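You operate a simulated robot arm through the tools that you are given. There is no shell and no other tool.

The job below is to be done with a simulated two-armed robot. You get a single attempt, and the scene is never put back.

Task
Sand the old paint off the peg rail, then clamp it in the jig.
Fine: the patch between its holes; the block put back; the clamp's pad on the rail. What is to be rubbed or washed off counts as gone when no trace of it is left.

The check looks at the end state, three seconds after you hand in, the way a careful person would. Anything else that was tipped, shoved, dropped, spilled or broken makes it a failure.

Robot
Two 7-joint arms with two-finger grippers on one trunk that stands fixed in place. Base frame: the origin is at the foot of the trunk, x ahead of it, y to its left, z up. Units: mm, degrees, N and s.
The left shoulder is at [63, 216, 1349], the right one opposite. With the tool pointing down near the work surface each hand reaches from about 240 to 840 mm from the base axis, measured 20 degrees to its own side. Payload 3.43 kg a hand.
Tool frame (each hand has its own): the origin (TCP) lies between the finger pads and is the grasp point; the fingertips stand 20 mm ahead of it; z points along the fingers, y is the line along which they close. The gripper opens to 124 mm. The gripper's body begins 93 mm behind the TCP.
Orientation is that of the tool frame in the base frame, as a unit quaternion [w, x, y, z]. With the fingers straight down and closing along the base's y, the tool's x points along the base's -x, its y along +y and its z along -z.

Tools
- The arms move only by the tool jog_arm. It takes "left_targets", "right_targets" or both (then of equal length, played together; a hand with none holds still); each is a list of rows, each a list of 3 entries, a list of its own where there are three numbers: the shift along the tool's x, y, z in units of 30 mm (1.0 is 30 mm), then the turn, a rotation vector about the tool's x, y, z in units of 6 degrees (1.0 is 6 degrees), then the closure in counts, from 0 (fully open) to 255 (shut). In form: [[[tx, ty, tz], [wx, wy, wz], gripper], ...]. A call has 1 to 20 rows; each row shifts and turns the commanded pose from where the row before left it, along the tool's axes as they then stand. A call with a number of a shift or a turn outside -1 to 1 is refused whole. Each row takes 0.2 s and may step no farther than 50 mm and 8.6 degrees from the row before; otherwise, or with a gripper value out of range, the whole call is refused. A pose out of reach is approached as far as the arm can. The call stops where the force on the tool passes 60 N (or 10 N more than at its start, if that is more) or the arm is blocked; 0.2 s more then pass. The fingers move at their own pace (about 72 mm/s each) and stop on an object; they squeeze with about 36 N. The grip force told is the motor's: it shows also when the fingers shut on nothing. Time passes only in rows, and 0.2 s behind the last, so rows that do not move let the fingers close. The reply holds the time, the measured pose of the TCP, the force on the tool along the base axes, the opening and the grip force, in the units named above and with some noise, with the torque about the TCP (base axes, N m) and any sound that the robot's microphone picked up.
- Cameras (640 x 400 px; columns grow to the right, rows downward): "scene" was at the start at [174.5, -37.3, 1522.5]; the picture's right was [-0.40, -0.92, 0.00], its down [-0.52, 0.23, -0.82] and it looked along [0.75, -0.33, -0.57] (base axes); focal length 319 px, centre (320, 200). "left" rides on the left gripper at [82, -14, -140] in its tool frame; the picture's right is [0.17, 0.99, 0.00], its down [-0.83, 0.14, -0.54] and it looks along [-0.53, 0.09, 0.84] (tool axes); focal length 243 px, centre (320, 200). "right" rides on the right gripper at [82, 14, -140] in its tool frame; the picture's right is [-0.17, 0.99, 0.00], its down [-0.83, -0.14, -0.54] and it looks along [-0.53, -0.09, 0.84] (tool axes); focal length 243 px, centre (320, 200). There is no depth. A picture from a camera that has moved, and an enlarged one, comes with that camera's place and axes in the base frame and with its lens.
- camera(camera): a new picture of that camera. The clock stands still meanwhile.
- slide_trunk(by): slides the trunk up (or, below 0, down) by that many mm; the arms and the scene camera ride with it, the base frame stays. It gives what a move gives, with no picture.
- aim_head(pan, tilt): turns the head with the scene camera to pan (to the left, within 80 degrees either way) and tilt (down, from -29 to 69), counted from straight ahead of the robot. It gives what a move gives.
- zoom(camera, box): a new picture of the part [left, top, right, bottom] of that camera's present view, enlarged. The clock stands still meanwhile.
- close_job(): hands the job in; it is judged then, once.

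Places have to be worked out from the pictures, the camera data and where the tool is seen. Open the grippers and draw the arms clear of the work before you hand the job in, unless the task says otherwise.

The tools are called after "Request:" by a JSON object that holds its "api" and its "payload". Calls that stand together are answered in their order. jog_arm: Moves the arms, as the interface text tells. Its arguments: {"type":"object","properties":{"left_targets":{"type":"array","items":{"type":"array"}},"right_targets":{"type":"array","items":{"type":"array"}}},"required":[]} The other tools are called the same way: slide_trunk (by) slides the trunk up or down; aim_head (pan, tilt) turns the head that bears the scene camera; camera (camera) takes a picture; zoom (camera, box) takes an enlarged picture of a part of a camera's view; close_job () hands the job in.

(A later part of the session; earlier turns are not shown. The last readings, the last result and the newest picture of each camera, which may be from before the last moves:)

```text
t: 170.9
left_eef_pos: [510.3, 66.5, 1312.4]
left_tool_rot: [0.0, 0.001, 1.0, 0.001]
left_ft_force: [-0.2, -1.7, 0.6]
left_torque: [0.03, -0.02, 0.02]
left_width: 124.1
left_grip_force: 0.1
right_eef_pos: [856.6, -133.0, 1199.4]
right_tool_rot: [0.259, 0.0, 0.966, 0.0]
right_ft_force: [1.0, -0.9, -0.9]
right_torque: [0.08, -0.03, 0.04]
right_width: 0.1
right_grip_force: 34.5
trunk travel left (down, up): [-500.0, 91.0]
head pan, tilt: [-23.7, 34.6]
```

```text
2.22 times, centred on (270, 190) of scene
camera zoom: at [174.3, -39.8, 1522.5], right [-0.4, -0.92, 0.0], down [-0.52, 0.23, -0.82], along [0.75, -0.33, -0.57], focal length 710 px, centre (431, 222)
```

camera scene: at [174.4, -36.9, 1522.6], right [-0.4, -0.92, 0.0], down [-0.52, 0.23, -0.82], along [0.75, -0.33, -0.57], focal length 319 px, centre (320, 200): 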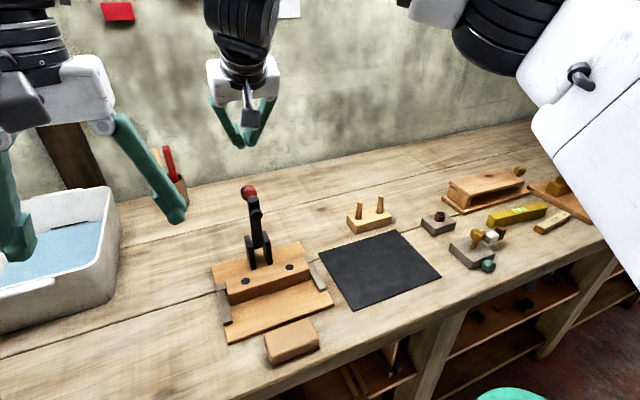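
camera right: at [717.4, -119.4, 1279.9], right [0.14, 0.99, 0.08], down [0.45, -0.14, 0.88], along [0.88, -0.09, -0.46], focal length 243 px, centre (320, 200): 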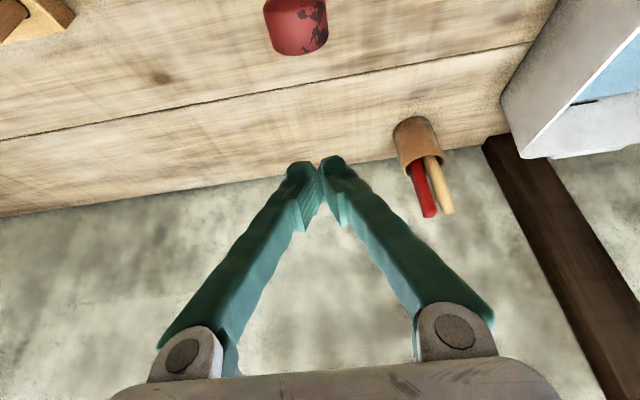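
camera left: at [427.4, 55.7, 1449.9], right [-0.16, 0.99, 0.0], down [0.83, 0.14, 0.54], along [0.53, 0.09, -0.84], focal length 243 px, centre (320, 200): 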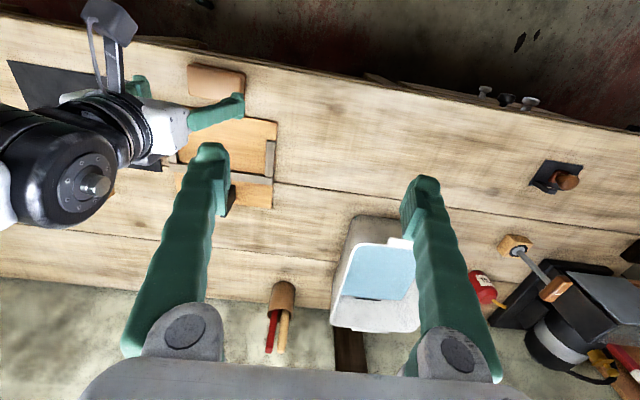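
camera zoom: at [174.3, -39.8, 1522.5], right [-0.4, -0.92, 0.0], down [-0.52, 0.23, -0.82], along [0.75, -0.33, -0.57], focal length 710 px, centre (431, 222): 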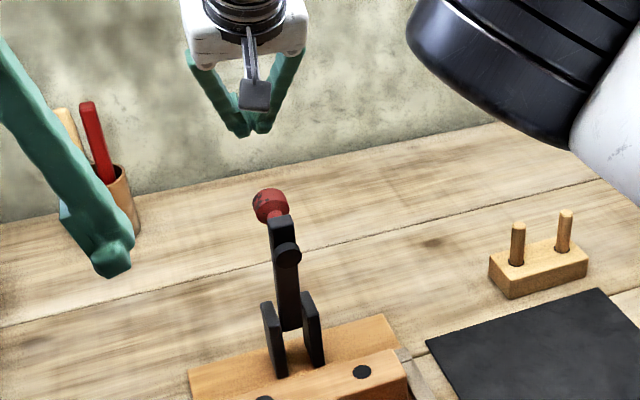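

The fingertips are behind and above the knob. I lower straight down to z ≈ 1122, passing about 17 mm behind the knob.

Request:
{"api": "jog_arm", "payload": {"right_targets": [[[0.26, 0, 0.45], [0, 0, 0], 255], [[0.26, 0, 0.45], [0, 0, 0], 255], [[0.26, 0, 0.45], [0, 0, 0], 255], [[0.26, 0, 0.45], [0, 0, 0], 255], [[0.26, 0, 0.45], [0, 0, 0], 255], [[0, 0, 0], [0, 0, 0], 255]]}}

Request:
{"api": "camera", "payload": {"camera": "right"}}

Request:
{"api": "zoom", "payload": {"camera": "scene", "box": [200, 120, 340, 280]}}

```text
t: 172.3
left_eef_pos: [509.5, 69.4, 1310.8]
left_tool_rot: [0.0, 0.001, 1.0, 0.0]
left_ft_force: [0.1, 0.2, -0.3]
left_torque: [0.0, -0.03, 0.01]
left_width: 123.9
left_grip_force: 0.0
right_eef_pos: [856.4, -131.5, 1121.6]
right_tool_rot: [0.259, 0.0, 0.966, -0.001]
right_ft_force: [-0.9, -0.8, 0.9]
right_torque: [-0.03, -0.01, 0.0]
right_width: 0.0
right_grip_force: 34.1
trunk travel left (down, up): [-500.0, 91.0]
head pan, tilt: [-23.7, 34.6]
```

```text
taken
camera right: at [716.1, -116.9, 1201.6], right [0.14, 0.99, 0.08], down [0.45, -0.14, 0.88], along [0.88, -0.09, -0.46], focal length 243 px, centre (320, 200)
```

right: 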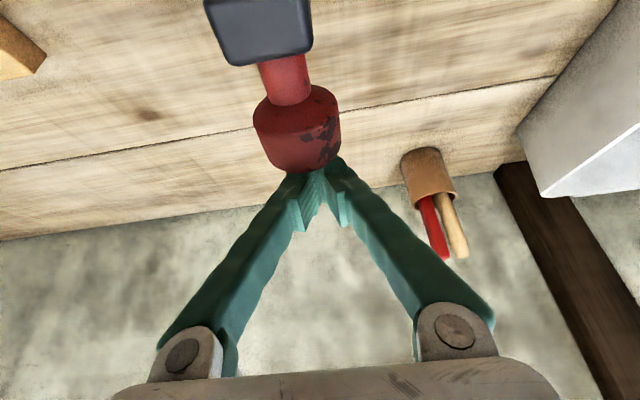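

```text
2.50 times, centred on (270, 200) of scene
camera zoom: at [174.1, -36.6, 1522.6], right [-0.4, -0.92, 0.0], down [-0.52, 0.23, -0.82], along [0.75, -0.33, -0.57], focal length 798 px, centre (445, 200)
```

zoom: 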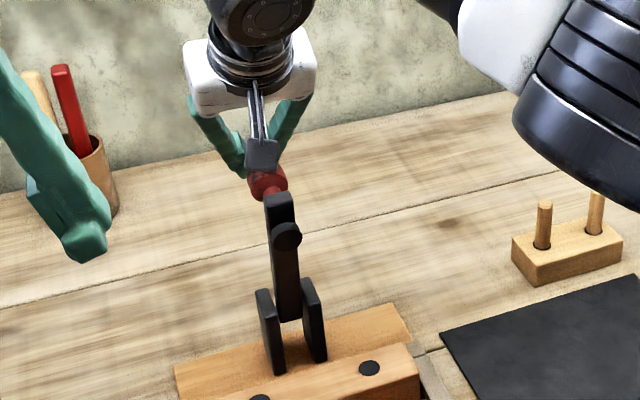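

The fingertips are now just behind the knob's cap. I pull toward the robot in small steps and watch for contact.

Request:
{"api": "jog_arm", "payload": {"right_targets": [[[0.26, 0, -0.15], [0, 0, 0], 255], [[0.26, 0, -0.15], [0, 0, 0], 255], [[0, 0, 0], [0, 0, 0], 255]]}}

Request:
{"api": "jog_arm", "payload": {"right_targets": [[[0.173, 0, -0.1], [0, 0, 0], 255], [[0, 0, 0], [0, 0, 0], 255]]}}

Request:
{"api": "jog_arm", "payload": {"right_targets": [[[0.173, 0, -0.1], [0, 0, 0], 255], [[0, 0, 0], [0, 0, 0], 255]]}}

```text
t: 173.1
left_eef_pos: [509.5, 69.5, 1310.9]
left_tool_rot: [0.0, 0.001, 1.0, 0.0]
left_ft_force: [0.7, -0.5, -0.4]
left_torque: [0.02, -0.01, -0.02]
left_width: 124.1
left_grip_force: 0.0
right_eef_pos: [837.2, -130.3, 1121.9]
right_tool_rot: [0.257, -0.001, 0.966, -0.001]
right_ft_force: [0.9, -0.1, -0.2]
right_torque: [0.02, 0.01, 0.02]
right_width: 0.0
right_grip_force: 34.7
trunk travel left (down, up): [-500.0, 91.0]
head pan, tilt: [-23.7, 34.6]
```

```text
t: 173.7
left_eef_pos: [510.0, 69.1, 1310.6]
left_tool_rot: [0.0, 0.001, 1.0, 0.0]
left_ft_force: [0.0, 0.3, 0.1]
left_torque: [0.02, 0.0, -0.02]
left_width: 124.2
left_grip_force: 0.0
right_eef_pos: [832.7, -131.9, 1120.5]
right_tool_rot: [0.258, -0.001, 0.966, 0.0]
right_ft_force: [0.7, 0.3, 0.0]
right_torque: [-0.01, -0.04, 0.01]
right_width: 0.0
right_grip_force: 34.5
trunk travel left (down, up): [-500.0, 91.0]
head pan, tilt: [-23.7, 34.6]
```

```text
t: 174.3
left_eef_pos: [510.4, 70.1, 1311.6]
left_tool_rot: [-0.001, 0.001, 1.0, 0.001]
left_ft_force: [-0.2, 0.2, -0.9]
left_torque: [0.0, 0.03, -0.02]
left_width: 124.1
left_grip_force: 0.0
right_eef_pos: [827.8, -131.1, 1121.0]
right_tool_rot: [0.257, -0.001, 0.966, 0.0]
right_ft_force: [-0.3, 0.0, -0.8]
right_torque: [-0.02, -0.01, 0.01]
right_width: 0.0
right_grip_force: 34.7
trunk travel left (down, up): [-500.0, 91.0]
head pan, tilt: [-23.7, 34.6]
```

No contact yet at x = 828. I continue in small steps.

Request:
{"api": "jog_arm", "payload": {"right_targets": [[[0.173, 0, -0.1], [0, 0, 0], 255], [[0, 0, 0], [0, 0, 0], 255]]}}

Request:
{"api": "jog_arm", "payload": {"right_targets": [[[0.173, 0, -0.1], [0, 0, 0], 255], [[0, 0, 0], [0, 0, 0], 255]]}}

Request:
{"api": "camera", "payload": {"camera": "right"}}

```text
t: 174.9
left_eef_pos: [510.0, 68.9, 1311.9]
left_tool_rot: [0.0, 0.001, 1.0, 0.001]
left_ft_force: [-0.3, 0.2, 0.5]
left_torque: [0.0, 0.0, 0.01]
left_width: 124.0
left_grip_force: 0.1
right_eef_pos: [820.9, -130.3, 1120.7]
right_tool_rot: [0.259, 0.0, 0.966, -0.001]
right_ft_force: [1.5, -0.5, 0.5]
right_torque: [-0.03, -0.01, -0.02]
right_width: 0.0
right_grip_force: 33.7
trunk travel left (down, up): [-500.0, 91.0]
head pan, tilt: [-23.7, 34.6]
```

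```text
t: 175.5
left_eef_pos: [510.8, 69.5, 1310.2]
left_tool_rot: [0.0, 0.001, 1.0, 0.0]
left_ft_force: [-0.3, -0.3, -0.2]
left_torque: [-0.01, -0.01, -0.02]
left_width: 123.9
left_grip_force: 0.0
right_eef_pos: [814.6, -130.8, 1122.7]
right_tool_rot: [0.257, -0.001, 0.966, 0.0]
right_ft_force: [0.7, 0.1, 0.5]
right_torque: [-0.01, 0.01, -0.03]
right_width: 0.1
right_grip_force: 34.0
trunk travel left (down, up): [-500.0, 91.0]
head pan, tilt: [-23.7, 34.6]
```

```text
taken
camera right: at [675.0, -117.6, 1201.6], right [0.14, 0.99, 0.08], down [0.45, -0.14, 0.88], along [0.88, -0.09, -0.46], focal length 243 px, centre (320, 200)
```

right: 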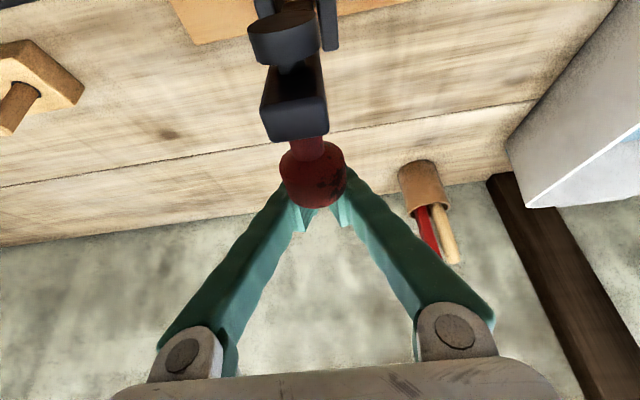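

The knob is slipping into the V between the closed fingers rather than meeting the closed pads. I back off slightly and raise the hand 20 mm so the joined tips catch the cap.

Request:
{"api": "jog_arm", "payload": {"right_targets": [[[-0.26, 0, 0.15], [0, 0, 0], 255], [[-0.35, 0, -0.55], [0, 0, 0], 255], [[0, 0, 0], [0, 0, 0], 255]]}}

Request:
{"api": "camera", "payload": {"camera": "right"}}

Request:
{"api": "zoom", "payload": {"camera": "scene", "box": [220, 160, 310, 260]}}

```text
t: 176.3
left_eef_pos: [509.5, 70.5, 1313.6]
left_tool_rot: [-0.001, 0.002, 1.0, -0.001]
left_ft_force: [-0.3, -0.1, 0.4]
left_torque: [-0.01, 0.02, -0.02]
left_width: 124.2
left_grip_force: 0.1
right_eef_pos: [826.4, -131.3, 1141.7]
right_tool_rot: [0.258, 0.001, 0.966, -0.001]
right_ft_force: [-0.4, -0.1, 0.8]
right_torque: [-0.01, 0.01, 0.02]
right_width: 0.1
right_grip_force: 34.0
trunk travel left (down, up): [-500.0, 91.0]
head pan, tilt: [-23.7, 34.6]
```

```text
taken
camera right: at [686.2, -117.8, 1221.2], right [0.14, 0.99, 0.08], down [0.45, -0.14, 0.88], along [0.88, -0.09, -0.46], focal length 243 px, centre (320, 200)
```

right: 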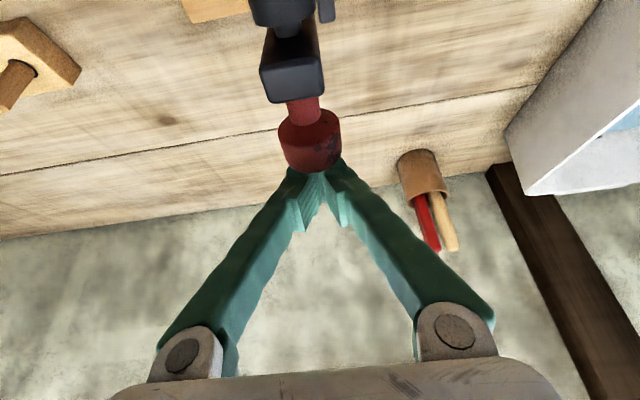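

```text
4.00 times, centred on (265, 210) of scene
camera zoom: at [174.6, -37.5, 1522.5], right [-0.4, -0.92, 0.0], down [-0.52, 0.23, -0.82], along [0.75, -0.33, -0.57], focal length 1278 px, centre (540, 160)
```

zoom: 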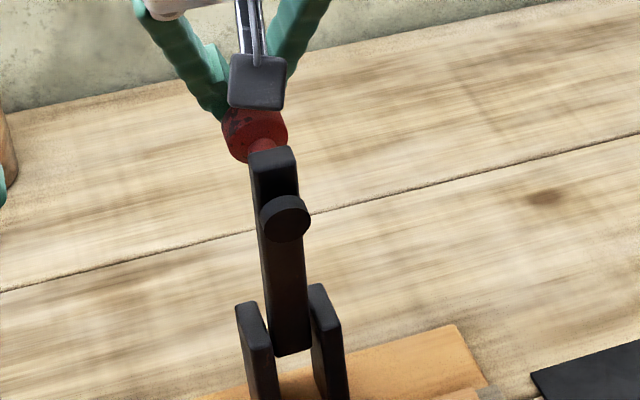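

Tips are behind the cap again and higher. I pull toward the robot in steps.

Request:
{"api": "jog_arm", "payload": {"right_targets": [[[0.26, 0, -0.15], [0, 0, 0], 255], [[0, 0, 0], [0, 0, 0], 255]]}}

Request:
{"api": "jog_arm", "payload": {"right_targets": [[[0.173, 0, -0.1], [0, 0, 0], 255], [[0, 0, 0], [0, 0, 0], 255]]}}

Request:
{"api": "jog_arm", "payload": {"right_targets": [[[0.173, 0, -0.1], [0, 0, 0], 255], [[0, 0, 0], [0, 0, 0], 255]]}}

Request:
{"api": "camera", "payload": {"camera": "right"}}

```text
t: 176.9
left_eef_pos: [510.2, 69.2, 1310.7]
left_tool_rot: [0.0, 0.0, 1.0, 0.0]
left_ft_force: [0.3, 0.9, -0.6]
left_torque: [0.0, -0.02, 0.0]
left_width: 123.8
left_grip_force: 0.0
right_eef_pos: [815.7, -132.2, 1142.0]
right_tool_rot: [0.258, -0.001, 0.966, 0.0]
right_ft_force: [-1.0, 0.3, -0.1]
right_torque: [0.0, 0.0, 0.0]
right_width: 0.0
right_grip_force: 34.5
trunk travel left (down, up): [-500.0, 91.0]
head pan, tilt: [-23.7, 34.6]
```

```text
t: 177.5
left_eef_pos: [510.2, 68.8, 1311.5]
left_tool_rot: [0.001, 0.001, 1.0, 0.0]
left_ft_force: [0.2, 0.3, 0.0]
left_torque: [0.0, 0.02, 0.03]
left_width: 123.8
left_grip_force: 0.0
right_eef_pos: [809.9, -132.0, 1141.3]
right_tool_rot: [0.258, 0.0, 0.966, -0.001]
right_ft_force: [0.4, -0.7, 0.6]
right_torque: [0.0, 0.02, -0.02]
right_width: 0.0
right_grip_force: 34.4
trunk travel left (down, up): [-500.0, 91.0]
head pan, tilt: [-23.7, 34.6]
```

```text
t: 178.1
left_eef_pos: [509.1, 68.4, 1311.4]
left_tool_rot: [0.0, 0.001, 1.0, 0.0]
left_ft_force: [0.1, 0.2, -1.3]
left_torque: [0.02, -0.01, 0.0]
left_width: 123.8
left_grip_force: 0.1
right_eef_pos: [803.0, -132.7, 1140.7]
right_tool_rot: [0.259, 0.0, 0.966, -0.002]
right_ft_force: [0.5, -0.5, 0.5]
right_torque: [0.0, -0.01, 0.01]
right_width: 0.0
right_grip_force: 34.6
trunk travel left (down, up): [-500.0, 91.0]
head pan, tilt: [-23.7, 34.6]
```

```text
taken
camera right: at [664.7, -118.3, 1221.3], right [0.14, 0.99, 0.08], down [0.45, -0.14, 0.88], along [0.88, -0.09, -0.46], focal length 243 px, centre (320, 200)
```

right: 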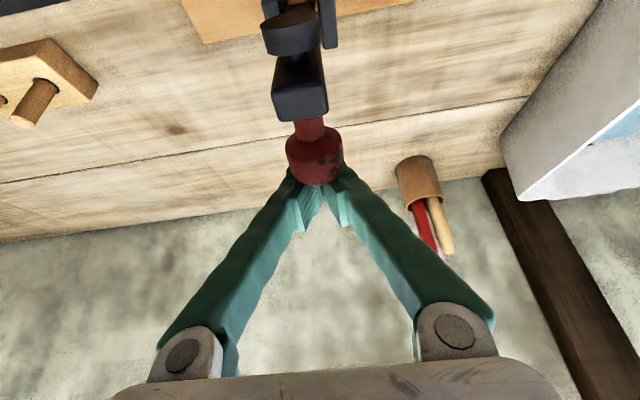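

Still no contact force; the tips are just behind the cap. I keep pulling in 4–5 mm steps.

Request:
{"api": "jog_arm", "payload": {"right_targets": [[[0.14, 0, -0.08], [0, 0, 0], 255], [[0, 0, 0], [0, 0, 0], 255]]}}

Request:
{"api": "jog_arm", "payload": {"right_targets": [[[0.14, 0, -0.08], [0, 0, 0], 255], [[0, 0, 0], [0, 0, 0], 255]]}}

Request:
{"api": "jog_arm", "payload": {"right_targets": [[[0.14, 0, -0.08], [0, 0, 0], 255], [[0, 0, 0], [0, 0, 0], 255]]}}

Request:
{"api": "camera", "payload": {"camera": "right"}}

Request:
{"api": "zoom", "payload": {"camera": "scene", "box": [220, 160, 310, 260]}}

```text
t: 178.7
left_eef_pos: [510.2, 68.7, 1310.9]
left_tool_rot: [0.0, 0.001, 1.0, 0.0]
left_ft_force: [0.1, 0.6, 0.3]
left_torque: [0.0, 0.01, -0.01]
left_width: 123.8
left_grip_force: 0.0
right_eef_pos: [799.7, -133.3, 1142.8]
right_tool_rot: [0.259, 0.0, 0.966, -0.001]
right_ft_force: [0.0, 0.0, -0.1]
right_torque: [0.02, 0.03, 0.01]
right_width: 0.0
right_grip_force: 34.3
trunk travel left (down, up): [-500.0, 91.0]
head pan, tilt: [-23.7, 34.6]
```

```text
t: 179.3
left_eef_pos: [508.8, 68.6, 1310.2]
left_tool_rot: [-0.001, 0.002, 1.0, 0.0]
left_ft_force: [0.0, 1.2, -0.8]
left_torque: [0.02, -0.01, 0.03]
left_width: 124.0
left_grip_force: 0.0
right_eef_pos: [795.3, -132.9, 1142.2]
right_tool_rot: [0.258, -0.001, 0.966, 0.0]
right_ft_force: [0.6, 0.3, 0.0]
right_torque: [0.02, 0.01, -0.01]
right_width: 0.0
right_grip_force: 34.2
trunk travel left (down, up): [-500.0, 91.0]
head pan, tilt: [-23.7, 34.6]
```

```text
t: 179.9
left_eef_pos: [509.8, 68.8, 1312.2]
left_tool_rot: [0.0, 0.001, 1.0, 0.0]
left_ft_force: [0.8, 0.2, -0.1]
left_torque: [-0.04, 0.0, -0.04]
left_width: 124.0
left_grip_force: 0.0
right_eef_pos: [789.7, -132.3, 1141.0]
right_tool_rot: [0.257, -0.001, 0.966, -0.001]
right_ft_force: [0.3, 1.0, 0.5]
right_torque: [0.02, 0.0, 0.02]
right_width: 0.2
right_grip_force: 34.5
trunk travel left (down, up): [-500.0, 91.0]
head pan, tilt: [-23.7, 34.6]
```

```text
taken
camera right: at [649.9, -118.6, 1221.7], right [0.14, 0.99, 0.08], down [0.45, -0.14, 0.88], along [0.88, -0.09, -0.46], focal length 243 px, centre (320, 200)
```

right: 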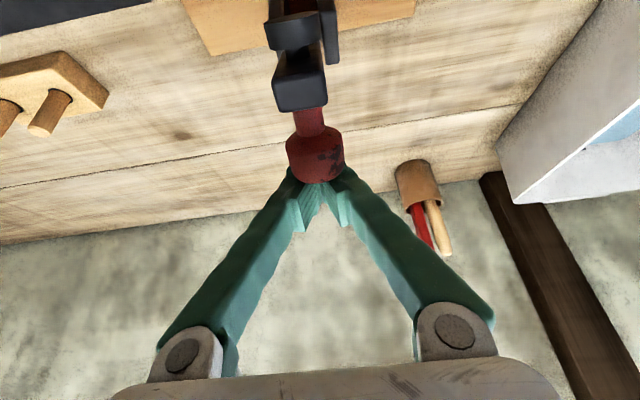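

```text
4.00 times, centred on (265, 210) of scene
camera zoom: at [174.6, -37.2, 1522.5], right [-0.4, -0.92, 0.0], down [-0.52, 0.23, -0.82], along [0.75, -0.33, -0.57], focal length 1278 px, centre (540, 160)
```

zoom: 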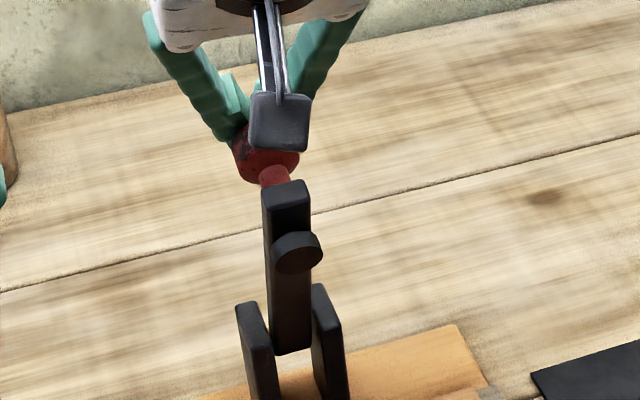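

Comparing scene views, the lever has already started to swing forward with hardly any force. I continue along the arc: forward and slightly down.

Request:
{"api": "jog_arm", "payload": {"right_targets": [[[0.26, 0, -0.03], [0, 0, 0], 255], [[0.26, 0, -0.03], [0, 0, 0], 255], [[0.26, 0, -0.03], [0, 0, 0], 255], [[0.26, 0, -0.03], [0, 0, 0], 255], [[0, 0, 0], [0, 0, 0], 255]]}}

Request:
{"api": "camera", "payload": {"camera": "right"}}

Request:
{"api": "zoom", "payload": {"camera": "scene", "box": [200, 160, 340, 300]}}

```text
t: 181.1
left_eef_pos: [510.5, 68.4, 1310.6]
left_tool_rot: [0.0, 0.001, 1.0, 0.0]
left_ft_force: [0.0, -0.1, -0.3]
left_torque: [-0.02, -0.01, 0.01]
left_width: 123.9
left_grip_force: 0.1
right_eef_pos: [760.5, -131.3, 1128.8]
right_tool_rot: [0.258, 0.0, 0.966, 0.0]
right_ft_force: [0.7, -0.9, 0.8]
right_torque: [0.01, -0.02, 0.01]
right_width: 0.1
right_grip_force: 34.8
trunk travel left (down, up): [-500.0, 91.0]
head pan, tilt: [-23.7, 34.6]
```

```text
taken
camera right: at [621.3, -117.9, 1208.7], right [0.14, 0.99, 0.08], down [0.45, -0.14, 0.88], along [0.88, -0.09, -0.46], focal length 243 px, centre (320, 200)
```

right: 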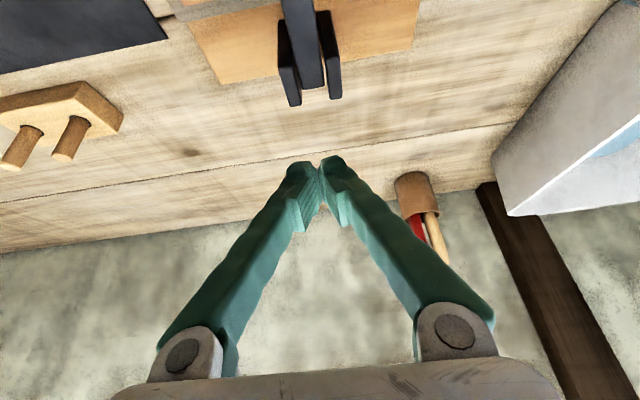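

```text
2.86 times, centred on (270, 230) of scene
camera zoom: at [174.6, -37.2, 1522.5], right [-0.4, -0.92, 0.0], down [-0.52, 0.23, -0.82], along [0.75, -0.33, -0.57], focal length 913 px, centre (463, 114)
```

zoom: 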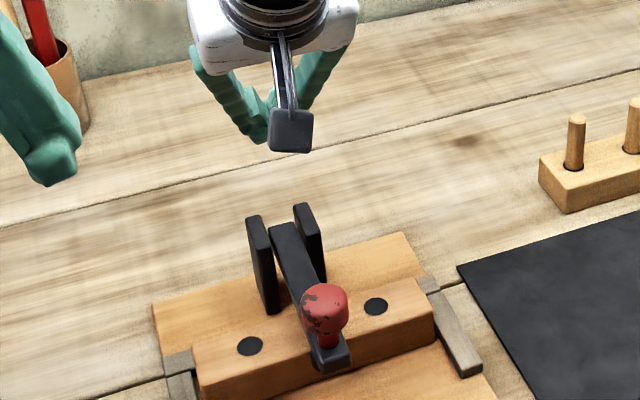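

The lever swung over and now lies forward across the rail, knob on top. I raise the hand clear and look closely at where the pad has come to rest.

Request:
{"api": "jog_arm", "payload": {"right_targets": [[[-0.3, 0, -0.6], [0, 0, 0], 255], [[-0.3, 0, -0.6], [0, 0, 0], 255], [[-0.3, 0, -0.6], [0, 0, 0], 255], [[-0.3, 0, -0.6], [0, 0, 0], 255], [[0, 0, 0], [0, 1, 0], 255], [[0, 0, 0], [0, 1, 0], 255], [[0, 0, 0], [0, 1, 0], 255], [[0, 0, 0], [0, 0, 0], 255]]}}

Request:
{"api": "zoom", "payload": {"camera": "scene", "box": [225, 215, 325, 305]}}

Request:
{"api": "camera", "payload": {"camera": "right"}}

Request:
{"api": "zoom", "payload": {"camera": "left", "box": [120, 60, 300, 260]}}

```text
t: 182.9
left_eef_pos: [509.0, 66.8, 1311.5]
left_tool_rot: [0.0, 0.001, 1.0, 0.001]
left_ft_force: [0.3, -0.5, 0.0]
left_torque: [0.03, 0.0, -0.01]
left_width: 124.1
left_grip_force: 0.0
right_eef_pos: [760.4, -145.5, 1218.3]
right_tool_rot: [0.107, 0.013, 0.994, 0.014]
right_ft_force: [-0.3, -0.7, 0.5]
right_torque: [0.07, 0.0, -0.02]
right_width: 0.0
right_grip_force: 34.4
trunk travel left (down, up): [-500.0, 91.0]
head pan, tilt: [-23.7, 34.6]
```

```text
4.44 times, centred on (275, 260) of scene
camera zoom: at [174.4, -39.8, 1522.4], right [-0.4, -0.92, 0.0], down [-0.52, 0.23, -0.82], along [0.75, -0.33, -0.57], focal length 1420 px, centre (520, -67)
```

zoom: 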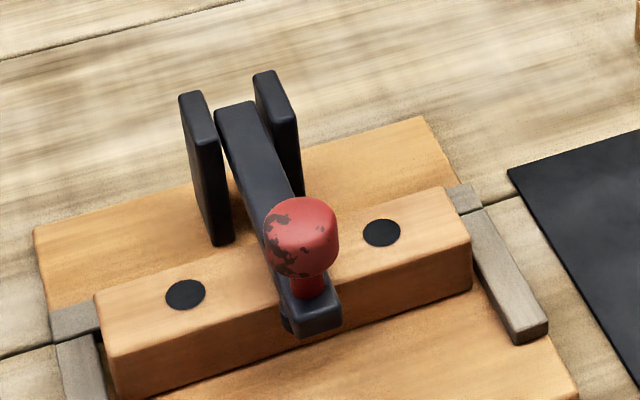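

```text
taken
camera right: at [652.1, -133.5, 1337.9], right [0.18, 0.98, 0.07], down [0.69, -0.18, 0.7], along [0.7, -0.08, -0.71], focal length 243 px, centre (320, 200)
```

right: 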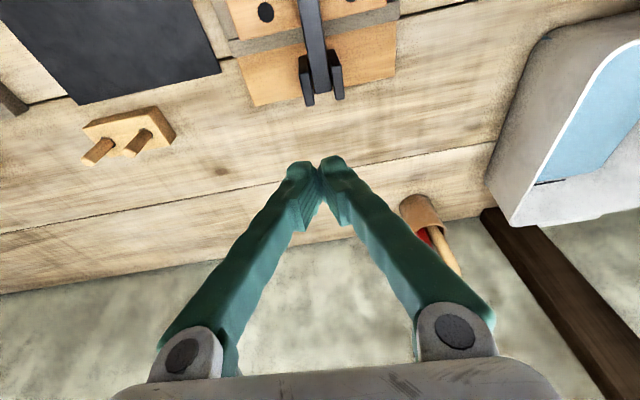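

```text
2.00 times, centred on (210, 160) of left
camera zoom: at [427.1, 53.2, 1449.9], right [-0.16, 0.99, 0.0], down [0.83, 0.14, 0.54], along [0.53, 0.09, -0.84], focal length 485 px, centre (540, 280)
```

zoom: 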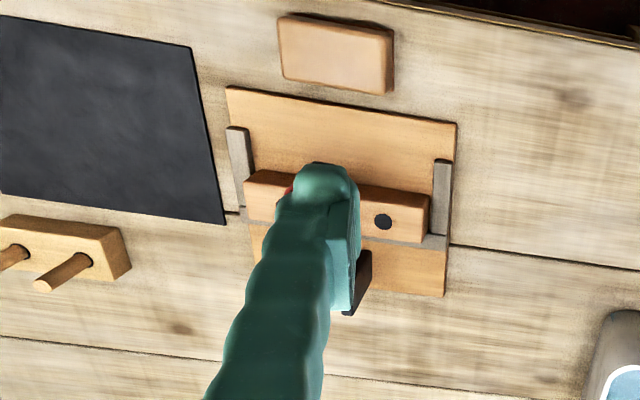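

The dark edge visible below the lever's left side suggests the pad may hang in front of the rail's front edge. I zoom in to check.

Request:
{"api": "zoom", "payload": {"camera": "scene", "box": [265, 255, 310, 295]}}

Request:
{"api": "zoom", "payload": {"camera": "scene", "box": [278, 272, 302, 293]}}

```text
10.00 times, centred on (288, 275) of scene
camera zoom: at [174.4, -39.8, 1522.4], right [-0.4, -0.92, 0.0], down [-0.52, 0.23, -0.82], along [0.75, -0.33, -0.57], focal length 3194 px, centre (645, -550)
```

zoom: 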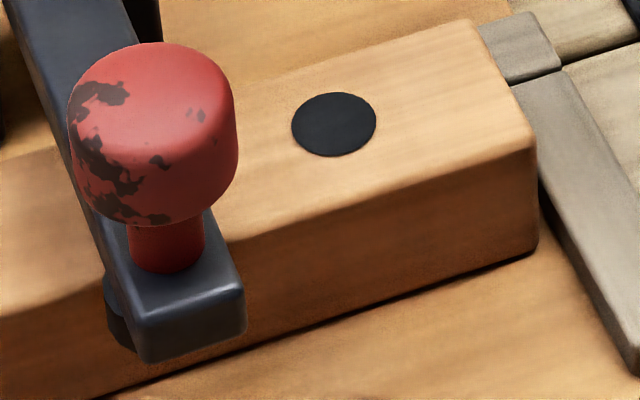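

```text
16.00 times, centred on (290, 282) of scene
camera zoom: at [174.4, -39.8, 1522.4], right [-0.4, -0.92, 0.0], down [-0.52, 0.23, -0.82], along [0.75, -0.33, -0.57], focal length 5110 px, centre (800, -1120)
```

zoom: 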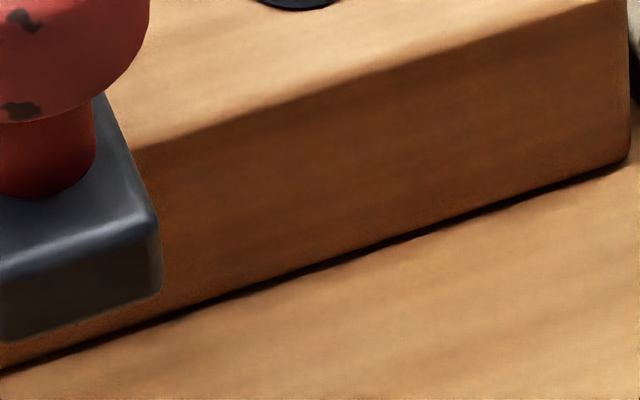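

I need a true side view. I bring the hand back to the right-front, clear of the clamp, then will turn the wrist camera to look at the clamp from its right side.

Request:
{"api": "jog_arm", "payload": {"right_targets": [[[0.75, -0.77, 0.126], [0, 0, 0], 255], [[0.75, -0.77, 0.126], [0, 0, 0], 255], [[0.75, -0.77, 0.126], [0, 0, 0], 255], [[0.75, -0.77, 0.126], [0, 0, 0], 255], [[0.75, -0.77, 0.126], [0, 0, 0], 255], [[0.75, -0.77, 0.126], [0, 0, 0], 255], [[0.75, -0.77, 0.126], [0, 0, 0], 255], [[0.75, -0.77, 0.126], [0, 0, 0], 255], [[0, 0, 0], [0, 1, 0], 255], [[0, 0, 0], [0, 1, 0], 255], [[0, 0, 0], [0, 0, 0], 255]]}}

Request:
{"api": "jog_arm", "payload": {"right_targets": [[[0, 0, 0], [0, 0, -1], 255], [[0, 0, 0], [0, 0, -1], 255], [[0, 0, 0], [0, 0, -1], 255], [[0, 0, 0], [0, 0, -1], 255], [[0, 0, 0], [0, 0, -1], 255], [[0, 0, 0], [0, 0, -1], 255], [[0, 0, 0], [0, 0, -1], 255], [[0, 0, 0], [0, 0, -1], 255], [[0, 0, 0], [0, 0, -1], 255], [[0, 0, 0], [0, 0, -1], 255], [[0, 0, 0], [0, 0, -1], 255], [[0, 0, 0], [0, 0, -1], 255], [[0, 0, 0], [0, 0, -1], 255], [[0, 0, 0], [0, 0, -1], 255], [[0, 0, 0], [0, 0, -1], 255], [[0, 0, 0], [0, 0, 0], 255]]}}

Request:
{"api": "camera", "payload": {"camera": "right"}}

Request:
{"api": "camera", "payload": {"camera": "scene"}}

```text
t: 185.3
left_eef_pos: [508.9, 66.5, 1311.0]
left_tool_rot: [0.0, 0.001, 1.0, 0.0]
left_ft_force: [0.5, -0.7, 0.5]
left_torque: [0.02, -0.04, 0.0]
left_width: 123.9
left_grip_force: 0.0
right_eef_pos: [585.2, -315.7, 1143.2]
right_tool_rot: [0.0, 0.0, 1.0, -0.001]
right_ft_force: [-0.3, 0.1, 0.9]
right_torque: [0.01, -0.03, 0.01]
right_width: 0.0
right_grip_force: 34.2
trunk travel left (down, up): [-500.0, 91.0]
head pan, tilt: [-23.7, 34.6]
```

```text
t: 188.7
left_eef_pos: [509.4, 68.8, 1310.3]
left_tool_rot: [0.0, 0.0, 1.0, -0.001]
left_ft_force: [0.0, -0.1, 0.0]
left_torque: [-0.01, 0.02, -0.02]
left_width: 123.9
left_grip_force: 0.1
right_eef_pos: [586.3, -316.7, 1142.3]
right_tool_rot: [0.001, 0.708, -0.707, -0.001]
right_ft_force: [0.5, -0.5, 0.0]
right_torque: [0.02, 0.0, 0.01]
right_width: 0.3
right_grip_force: 34.6
trunk travel left (down, up): [-500.0, 91.0]
head pan, tilt: [-23.7, 34.6]
```

```text
taken
camera right: at [573.9, -398.4, 1282.4], right [-0.99, 0.16, 0.0], down [0.14, 0.83, 0.54], along [0.09, 0.53, -0.84], focal length 243 px, centre (320, 200)
```

right: 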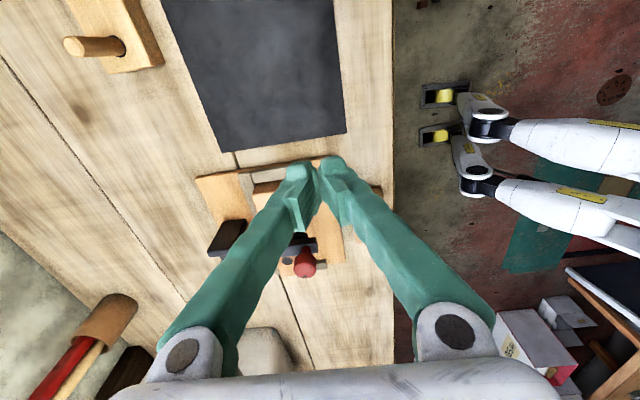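

```text
taken
camera scene: at [174.5, -37.3, 1522.5], right [-0.4, -0.92, 0.0], down [-0.52, 0.23, -0.82], along [0.75, -0.33, -0.57], focal length 319 px, centre (320, 200)
```

scene: 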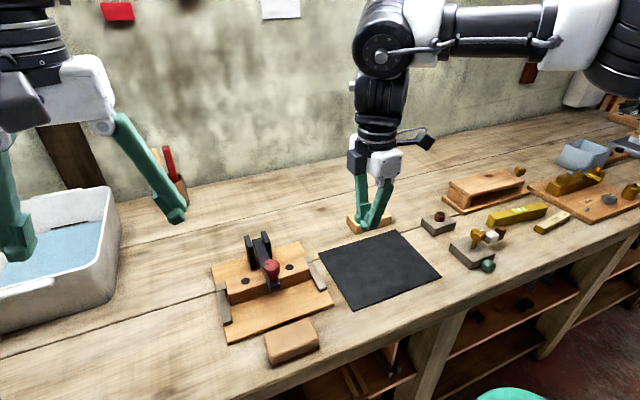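

Now I pitch the hand about 42° so the camera looks nearly level toward the clamp from the right, and lower it.

Request:
{"api": "jog_arm", "payload": {"right_targets": [[[0, 0, 0], [0, -1, 0], 255], [[0, 0, 0], [0, -1, 0], 255], [[0, 0, 0], [0, -1, 0], 255], [[0, 0, 0], [0, -1, 0], 255], [[0, 0, 0], [0, -1, 0], 255], [[0, 0, 0], [0, -1, 0], 255], [[0, 0, 0], [0, -1, 0], 255], [[0.613, 0, 0.681], [0, 0, 0], 255], [[0.613, 0, 0.681], [0, 0, 0], 255], [[0.613, 0, 0.681], [0, 0, 0], 255], [[0.613, 0, 0.681], [0, 0, 0], 255], [[0, 0, 0], [0, 0, 0], 255]]}}

Request:
{"api": "camera", "payload": {"camera": "right"}}

```text
t: 191.3
left_eef_pos: [509.6, 69.8, 1312.0]
left_tool_rot: [0.0, 0.001, 1.0, -0.001]
left_ft_force: [-0.2, 0.7, 0.2]
left_torque: [-0.01, 0.01, -0.01]
left_width: 124.0
left_grip_force: 0.1
right_eef_pos: [585.1, -316.3, 1033.6]
right_tool_rot: [-0.252, 0.661, -0.66, -0.254]
right_ft_force: [1.0, -0.2, 0.0]
right_torque: [0.0, 0.01, 0.0]
right_width: 0.3
right_grip_force: 34.1
trunk travel left (down, up): [-500.0, 91.0]
head pan, tilt: [-23.7, 34.6]
```

```text
taken
camera right: at [573.3, -470.8, 1081.2], right [-0.99, 0.12, 0.11], down [0.14, 0.26, 0.96], along [0.09, 0.96, -0.27], focal length 243 px, centre (320, 200)
```

right: 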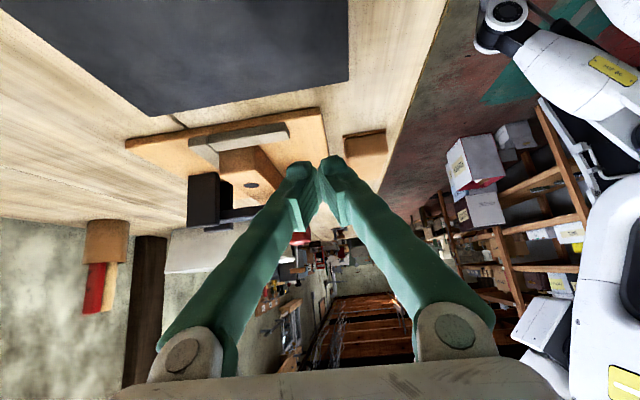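

Good side-on view, but a finger hides the pad. I shift the hand 100 mm toward the robot to clear the line of sight.

Request:
{"api": "jog_arm", "payload": {"right_targets": [[[0, 0.833, 0], [0, 0, 0], 255], [[0, 0.833, 0], [0, 0, 0], 255], [[0, 0.833, 0], [0, 0, 0], 255], [[0, 0.833, 0], [0, 0, 0], 255], [[0, 0, 0], [0, 0, 0], 255]]}}

Request:
{"api": "camera", "payload": {"camera": "right"}}

Request:
{"api": "zoom", "payload": {"camera": "right", "box": [120, 90, 300, 270]}}

```text
t: 192.5
left_eef_pos: [509.3, 68.7, 1310.5]
left_tool_rot: [0.0, 0.002, 1.0, 0.0]
left_ft_force: [0.0, 0.0, 0.1]
left_torque: [-0.01, -0.03, -0.04]
left_width: 123.9
left_grip_force: 0.1
right_eef_pos: [487.5, -316.9, 1032.8]
right_tool_rot: [0.252, -0.66, 0.661, 0.253]
right_ft_force: [0.7, 0.0, -0.4]
right_torque: [0.02, -0.01, 0.03]
right_width: 0.0
right_grip_force: 34.3
trunk travel left (down, up): [-500.0, 91.0]
head pan, tilt: [-23.7, 34.6]
```

```text
taken
camera right: at [474.7, -471.1, 1081.2], right [-0.99, 0.12, 0.11], down [0.14, 0.26, 0.96], along [0.09, 0.96, -0.27], focal length 243 px, centre (320, 200)
```

right: 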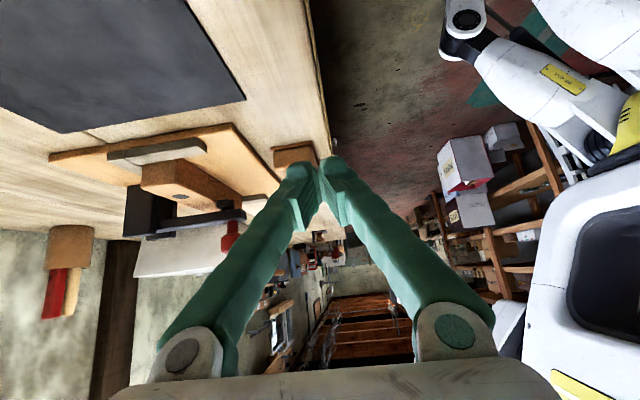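

```text
2.22 times, centred on (210, 180) of right
camera zoom: at [474.7, -471.1, 1081.2], right [-0.99, 0.12, 0.11], down [0.14, 0.26, 0.96], along [0.09, 0.96, -0.27], focal length 539 px, centre (564, 244)
```

zoom: 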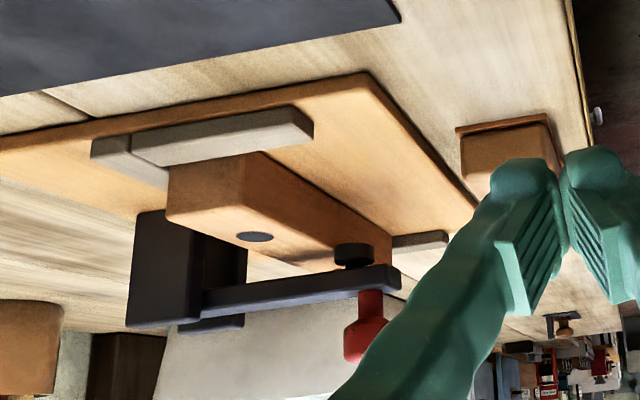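

Very informative (the picture is upside down: image-down is up). I zoom on the pad area.

Request:
{"api": "zoom", "payload": {"camera": "right", "box": [190, 150, 260, 215]}}

Request:
{"api": "zoom", "payload": {"camera": "right", "box": [230, 165, 250, 190]}}

```text
6.15 times, centred on (225, 182) of right
camera zoom: at [474.7, -471.1, 1081.2], right [-0.99, 0.12, 0.11], down [0.14, 0.26, 0.96], along [0.09, 0.96, -0.27], focal length 1493 px, centre (905, 308)
```

zoom: 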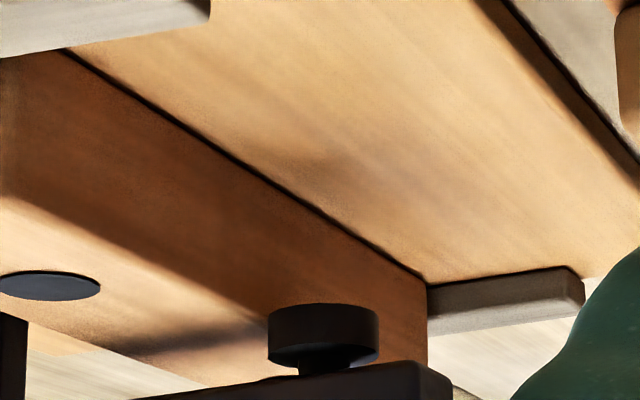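

```text
16.00 times, centred on (240, 178) of right
camera zoom: at [474.7, -471.1, 1081.2], right [-0.99, 0.12, 0.11], down [0.14, 0.26, 0.96], along [0.09, 0.96, -0.27], focal length 3882 px, centre (1600, 560)
```

zoom: 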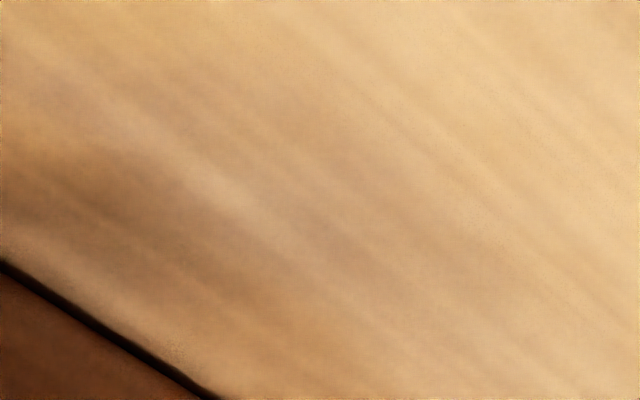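

The side view is conclusive: the lever lies level with its pad's underside at the rail-top height (z ≈ 964), but the pad (x ≈ 638–667) sits just in front of the rail's front edge (x ≈ 667). I must reopen the lever and bring the rail about 30 mm forward so the pad lands on it. First I raise the hand and return it to the upright orientation.

Request:
{"api": "jog_arm", "payload": {"right_targets": [[[-0.557, 0, -0.619], [0, 0, 0], 255], [[-0.557, 0, -0.619], [0, 0, 0], 255], [[-0.557, 0, -0.619], [0, 0, 0], 255], [[-0.557, 0, -0.619], [0, 0, 0], 255], [[0, 0, 0], [0, 1, 0], 255], [[0, 0, 0], [0, 1, 0], 255], [[0, 0, 0], [0, 1, 0], 255], [[0, 0, 0], [0, 1, 0], 255], [[0, 0, 0], [0, 1, 0], 255], [[0, 0, 0], [0, 1, 0], 255], [[0, 0, 0], [0, 1, 0], 255], [[0, 0, 0], [0, 0, 0], 255]]}}

Request:
{"api": "jog_arm", "payload": {"right_targets": [[[0, 0, 0], [0, 0, 1], 111], [[0, 0, 0], [0, 0, 1], 111], [[0, 0, 0], [0, 0, 1], 111], [[0, 0, 0], [0, 0, 1], 111], [[0, 0, 0], [0, 0, 1], 111], [[0, 0, 0], [0, 0, 1], 111], [[0, 0, 0], [0, 0, 1], 111], [[0, 0, 0], [0, 0, 1], 111], [[0, 0, 0], [0, 0, 1], 111], [[0, 0, 0], [0, 0, 1], 111], [[0, 0, 0], [0, 0, 1], 111], [[0, 0, 0], [0, 0, 1], 111], [[0, 0, 0], [0, 0, 1], 111], [[0, 0, 0], [0, 0, 1], 111], [[0, 0, 0], [0, 0, 1], 111], [[0, 0, 0], [0, 0, 0], 111]]}}

```text
t: 195.1
left_eef_pos: [509.8, 68.8, 1310.1]
left_tool_rot: [0.001, 0.001, 1.0, 0.001]
left_ft_force: [0.5, -0.3, 0.7]
left_torque: [0.0, -0.02, -0.03]
left_width: 124.4
left_grip_force: 0.0
right_eef_pos: [486.5, -317.3, 1133.9]
right_tool_rot: [0.001, 0.707, -0.707, 0.001]
right_ft_force: [-1.0, -0.3, 0.3]
right_torque: [0.06, 0.0, 0.01]
right_width: 0.0
right_grip_force: 34.4
trunk travel left (down, up): [-500.0, 91.0]
head pan, tilt: [-23.7, 34.6]
```

```text
t: 198.5
left_eef_pos: [510.1, 70.1, 1310.8]
left_tool_rot: [-0.001, 0.001, 1.0, 0.0]
left_ft_force: [-0.5, 0.2, 0.1]
left_torque: [-0.01, -0.02, 0.03]
left_width: 124.1
left_grip_force: 0.0
right_eef_pos: [487.0, -317.2, 1131.6]
right_tool_rot: [-0.001, 0.0, 1.0, 0.0]
right_ft_force: [0.4, 1.1, -0.2]
right_torque: [0.01, 0.01, 0.03]
right_width: 70.0
right_grip_force: 0.1
trunk travel left (down, up): [-500.0, 91.0]
head pan, tilt: [-23.7, 34.6]
```

Upright again with the fingers at 70 mm. I move in front of and above the knob, then pitch 30° forward.

Request:
{"api": "jog_arm", "payload": {"right_targets": [[[-0.538, 0.886, 0], [0, 0, 0], 111], [[-0.538, 0.886, 0], [0, 0, 0], 111], [[-0.538, 0.886, 0], [0, 0, 0], 111], [[-0.538, 0.886, 0], [0, 0, 0], 111], [[-0.538, 0.886, 0], [0, 0, 0], 111], [[-0.538, 0.886, 0], [0, 0, 0], 111], [[-0.538, 0.886, 0], [0, 0, 0], 111], [[0, 0, 0], [0, -1, 0], 111], [[0, 0, 0], [0, -1, 0], 111], [[0, 0, 0], [0, -1, 0], 111], [[0, 0, 0], [0, -1, 0], 111], [[0, 0, 0], [0, -1, 0], 111], [[0, 0, 0], [0, 0, 0], 111]]}}

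Request:
{"api": "camera", "payload": {"camera": "right"}}

Request:
{"api": "zoom", "payload": {"camera": "scene", "box": [200, 170, 350, 310]}}

```text
t: 201.3
left_eef_pos: [509.6, 69.4, 1310.9]
left_tool_rot: [0.0, 0.001, 1.0, 0.0]
left_ft_force: [-0.3, 0.0, -0.1]
left_torque: [-0.02, 0.02, 0.04]
left_width: 123.9
left_grip_force: 0.1
right_eef_pos: [625.2, -139.0, 1131.3]
right_tool_rot: [0.258, -0.002, 0.966, 0.0]
right_ft_force: [0.3, 0.0, -0.6]
right_torque: [-0.01, -0.03, -0.03]
right_width: 69.9
right_grip_force: 0.1
right hand out of reach, approached as far as the arm can: row 11, 12
trunk travel left (down, up): [-500.0, 91.0]
head pan, tilt: [-23.7, 34.6]
```

```text
taken
camera right: at [486.6, -126.0, 1211.6], right [0.14, 0.99, 0.08], down [0.45, -0.14, 0.88], along [0.88, -0.09, -0.47], focal length 243 px, centre (320, 200)
```

right: 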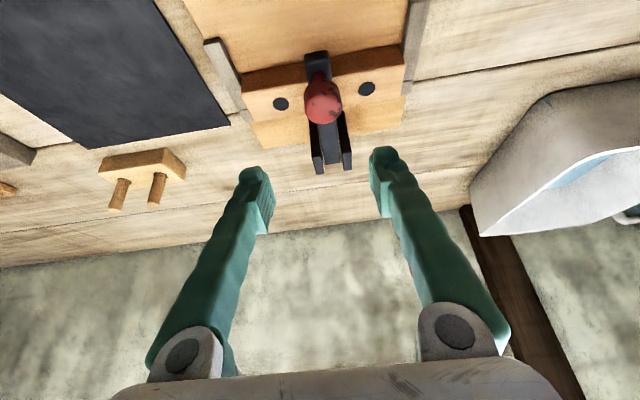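

```text
2.86 times, centred on (275, 240) of scene
camera zoom: at [174.2, -36.7, 1522.6], right [-0.4, -0.92, 0.0], down [-0.52, 0.23, -0.82], along [0.75, -0.33, -0.57], focal length 913 px, centre (449, 86)
```

zoom: 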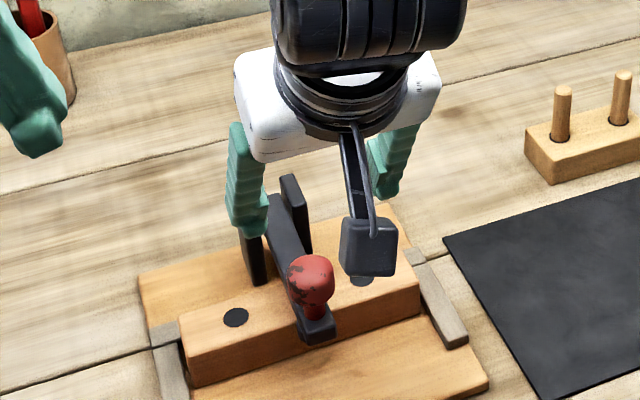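

The arm is near its inner limit at 30°, so I reduce the pitch to 15° and line up in front of the knob at about (642, -131.6, 1031), 80 mm back along the tool.

Request:
{"api": "jog_arm", "payload": {"right_targets": [[[0, 0, 0], [0, 1, 0], 111], [[0, 0, 0], [0, 1, 0], 111], [[0, 0, 0], [0, 0.5, 0], 111], [[0, 0, 0], [0, 0, 0], 111], [[0.327, 0.247, 0.706], [0, 0, 0], 111], [[0, 0, 0], [0, 0, 0], 111]]}}

Request:
{"api": "camera", "payload": {"camera": "right"}}

```text
t: 202.7
left_eef_pos: [508.9, 70.0, 1310.9]
left_tool_rot: [0.001, 0.001, 1.0, 0.0]
left_ft_force: [-0.1, -0.2, 0.2]
left_torque: [-0.02, -0.01, 0.01]
left_width: 124.3
left_grip_force: 0.2
right_eef_pos: [622.1, -130.7, 1109.1]
right_tool_rot: [0.13, -0.001, 0.992, 0.0]
right_ft_force: [-0.2, -1.1, -0.4]
right_torque: [0.01, 0.0, 0.02]
right_width: 70.0
right_grip_force: 0.1
trunk travel left (down, up): [-500.0, 91.0]
head pan, tilt: [-23.7, 34.6]
```

```text
taken
camera right: at [508.5, -117.3, 1222.4], right [0.16, 0.99, 0.04], down [0.66, -0.14, 0.74], along [0.73, -0.09, -0.68], focal length 243 px, centre (320, 200)
```

right: 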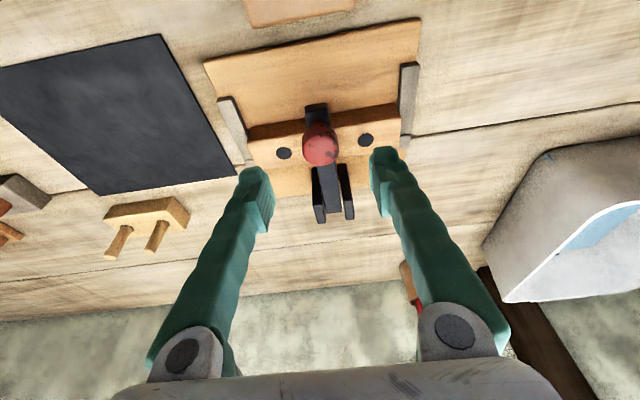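

Knob is centred between the fingers. I advance along the tool axis toward it.

Request:
{"api": "jog_arm", "payload": {"right_targets": [[[0, 0, 0.7], [0, 0, 0], 111], [[0, 0, 0.7], [0, 0, 0], 111], [[0, 0, 0.6], [0, 0, 0], 111], [[0, 0, 0.55], [0, 0, 0], 111], [[0, 0, 0], [0, 0, 0], 111]]}}

Request:
{"api": "camera", "payload": {"camera": "right"}}

Request:
{"api": "zoom", "payload": {"camera": "scene", "box": [225, 215, 345, 315]}}

```text
t: 203.9
left_eef_pos: [509.8, 69.4, 1311.3]
left_tool_rot: [-0.001, 0.001, 1.0, -0.001]
left_ft_force: [-0.1, -0.7, -1.1]
left_torque: [-0.01, -0.03, -0.02]
left_width: 124.1
left_grip_force: 0.0
right_eef_pos: [642.7, -132.2, 1035.4]
right_tool_rot: [0.131, 0.0, 0.991, 0.0]
right_ft_force: [-0.6, -1.0, 1.0]
right_torque: [0.0, 0.04, 0.01]
right_width: 70.1
right_grip_force: 0.1
trunk travel left (down, up): [-500.0, 91.0]
head pan, tilt: [-23.7, 34.6]
```

```text
taken
camera right: at [528.2, -118.5, 1148.5], right [0.16, 0.99, 0.04], down [0.66, -0.14, 0.74], along [0.73, -0.09, -0.68], focal length 243 px, centre (320, 200)
```

right: 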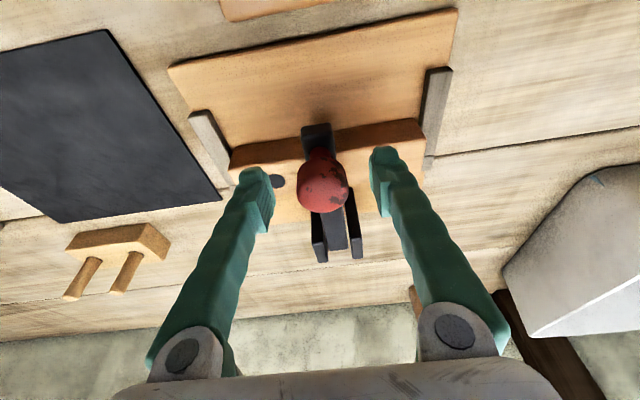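

```text
4.00 times, centred on (285, 265) of scene
camera zoom: at [174.1, -37.2, 1522.6], right [-0.4, -0.92, 0.0], down [-0.52, 0.23, -0.82], along [0.75, -0.33, -0.57], focal length 1278 px, centre (460, -60)
```

zoom: 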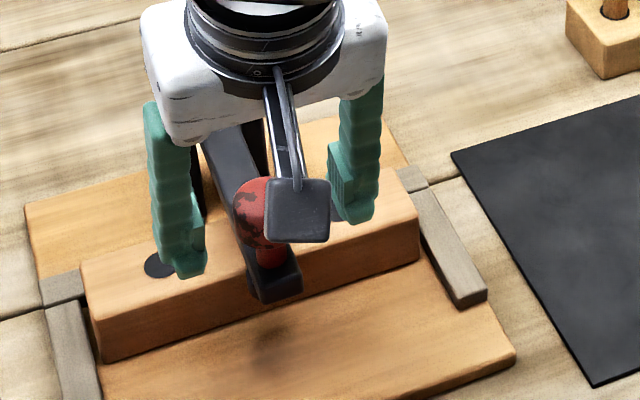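

The knob is right between the pads. I close on it.

Request:
{"api": "jog_arm", "payload": {"right_targets": [[[0, 0, 0], [0, 0, 0], 255], [[0, 0, 0], [0, 0, 0], 255], [[0, 0, 0], [0, 0, 0], 255], [[0, 0, 0], [0, 0, 0], 255]]}}

Request:
{"api": "camera", "payload": {"camera": "right"}}

```text
t: 204.9
left_eef_pos: [510.6, 71.1, 1311.3]
left_tool_rot: [-0.001, 0.001, 1.0, -0.001]
left_ft_force: [-0.4, -0.2, 0.2]
left_torque: [-0.02, 0.0, -0.04]
left_width: 123.9
left_grip_force: 0.1
right_eef_pos: [642.3, -129.5, 1033.2]
right_tool_rot: [0.128, -0.001, 0.992, 0.0]
right_ft_force: [5.1, 11.1, -8.9]
right_torque: [0.16, 0.25, 0.0]
right_width: 28.0
right_grip_force: 45.2
trunk travel left (down, up): [-500.0, 91.0]
head pan, tilt: [-23.7, 34.6]
```

```text
taken
camera right: at [529.4, -116.6, 1147.5], right [0.16, 0.99, 0.04], down [0.67, -0.14, 0.73], along [0.73, -0.09, -0.68], focal length 243 px, centre (320, 200)
```

right: 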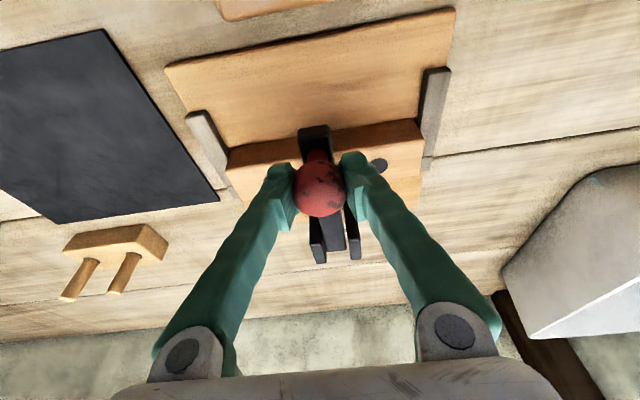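

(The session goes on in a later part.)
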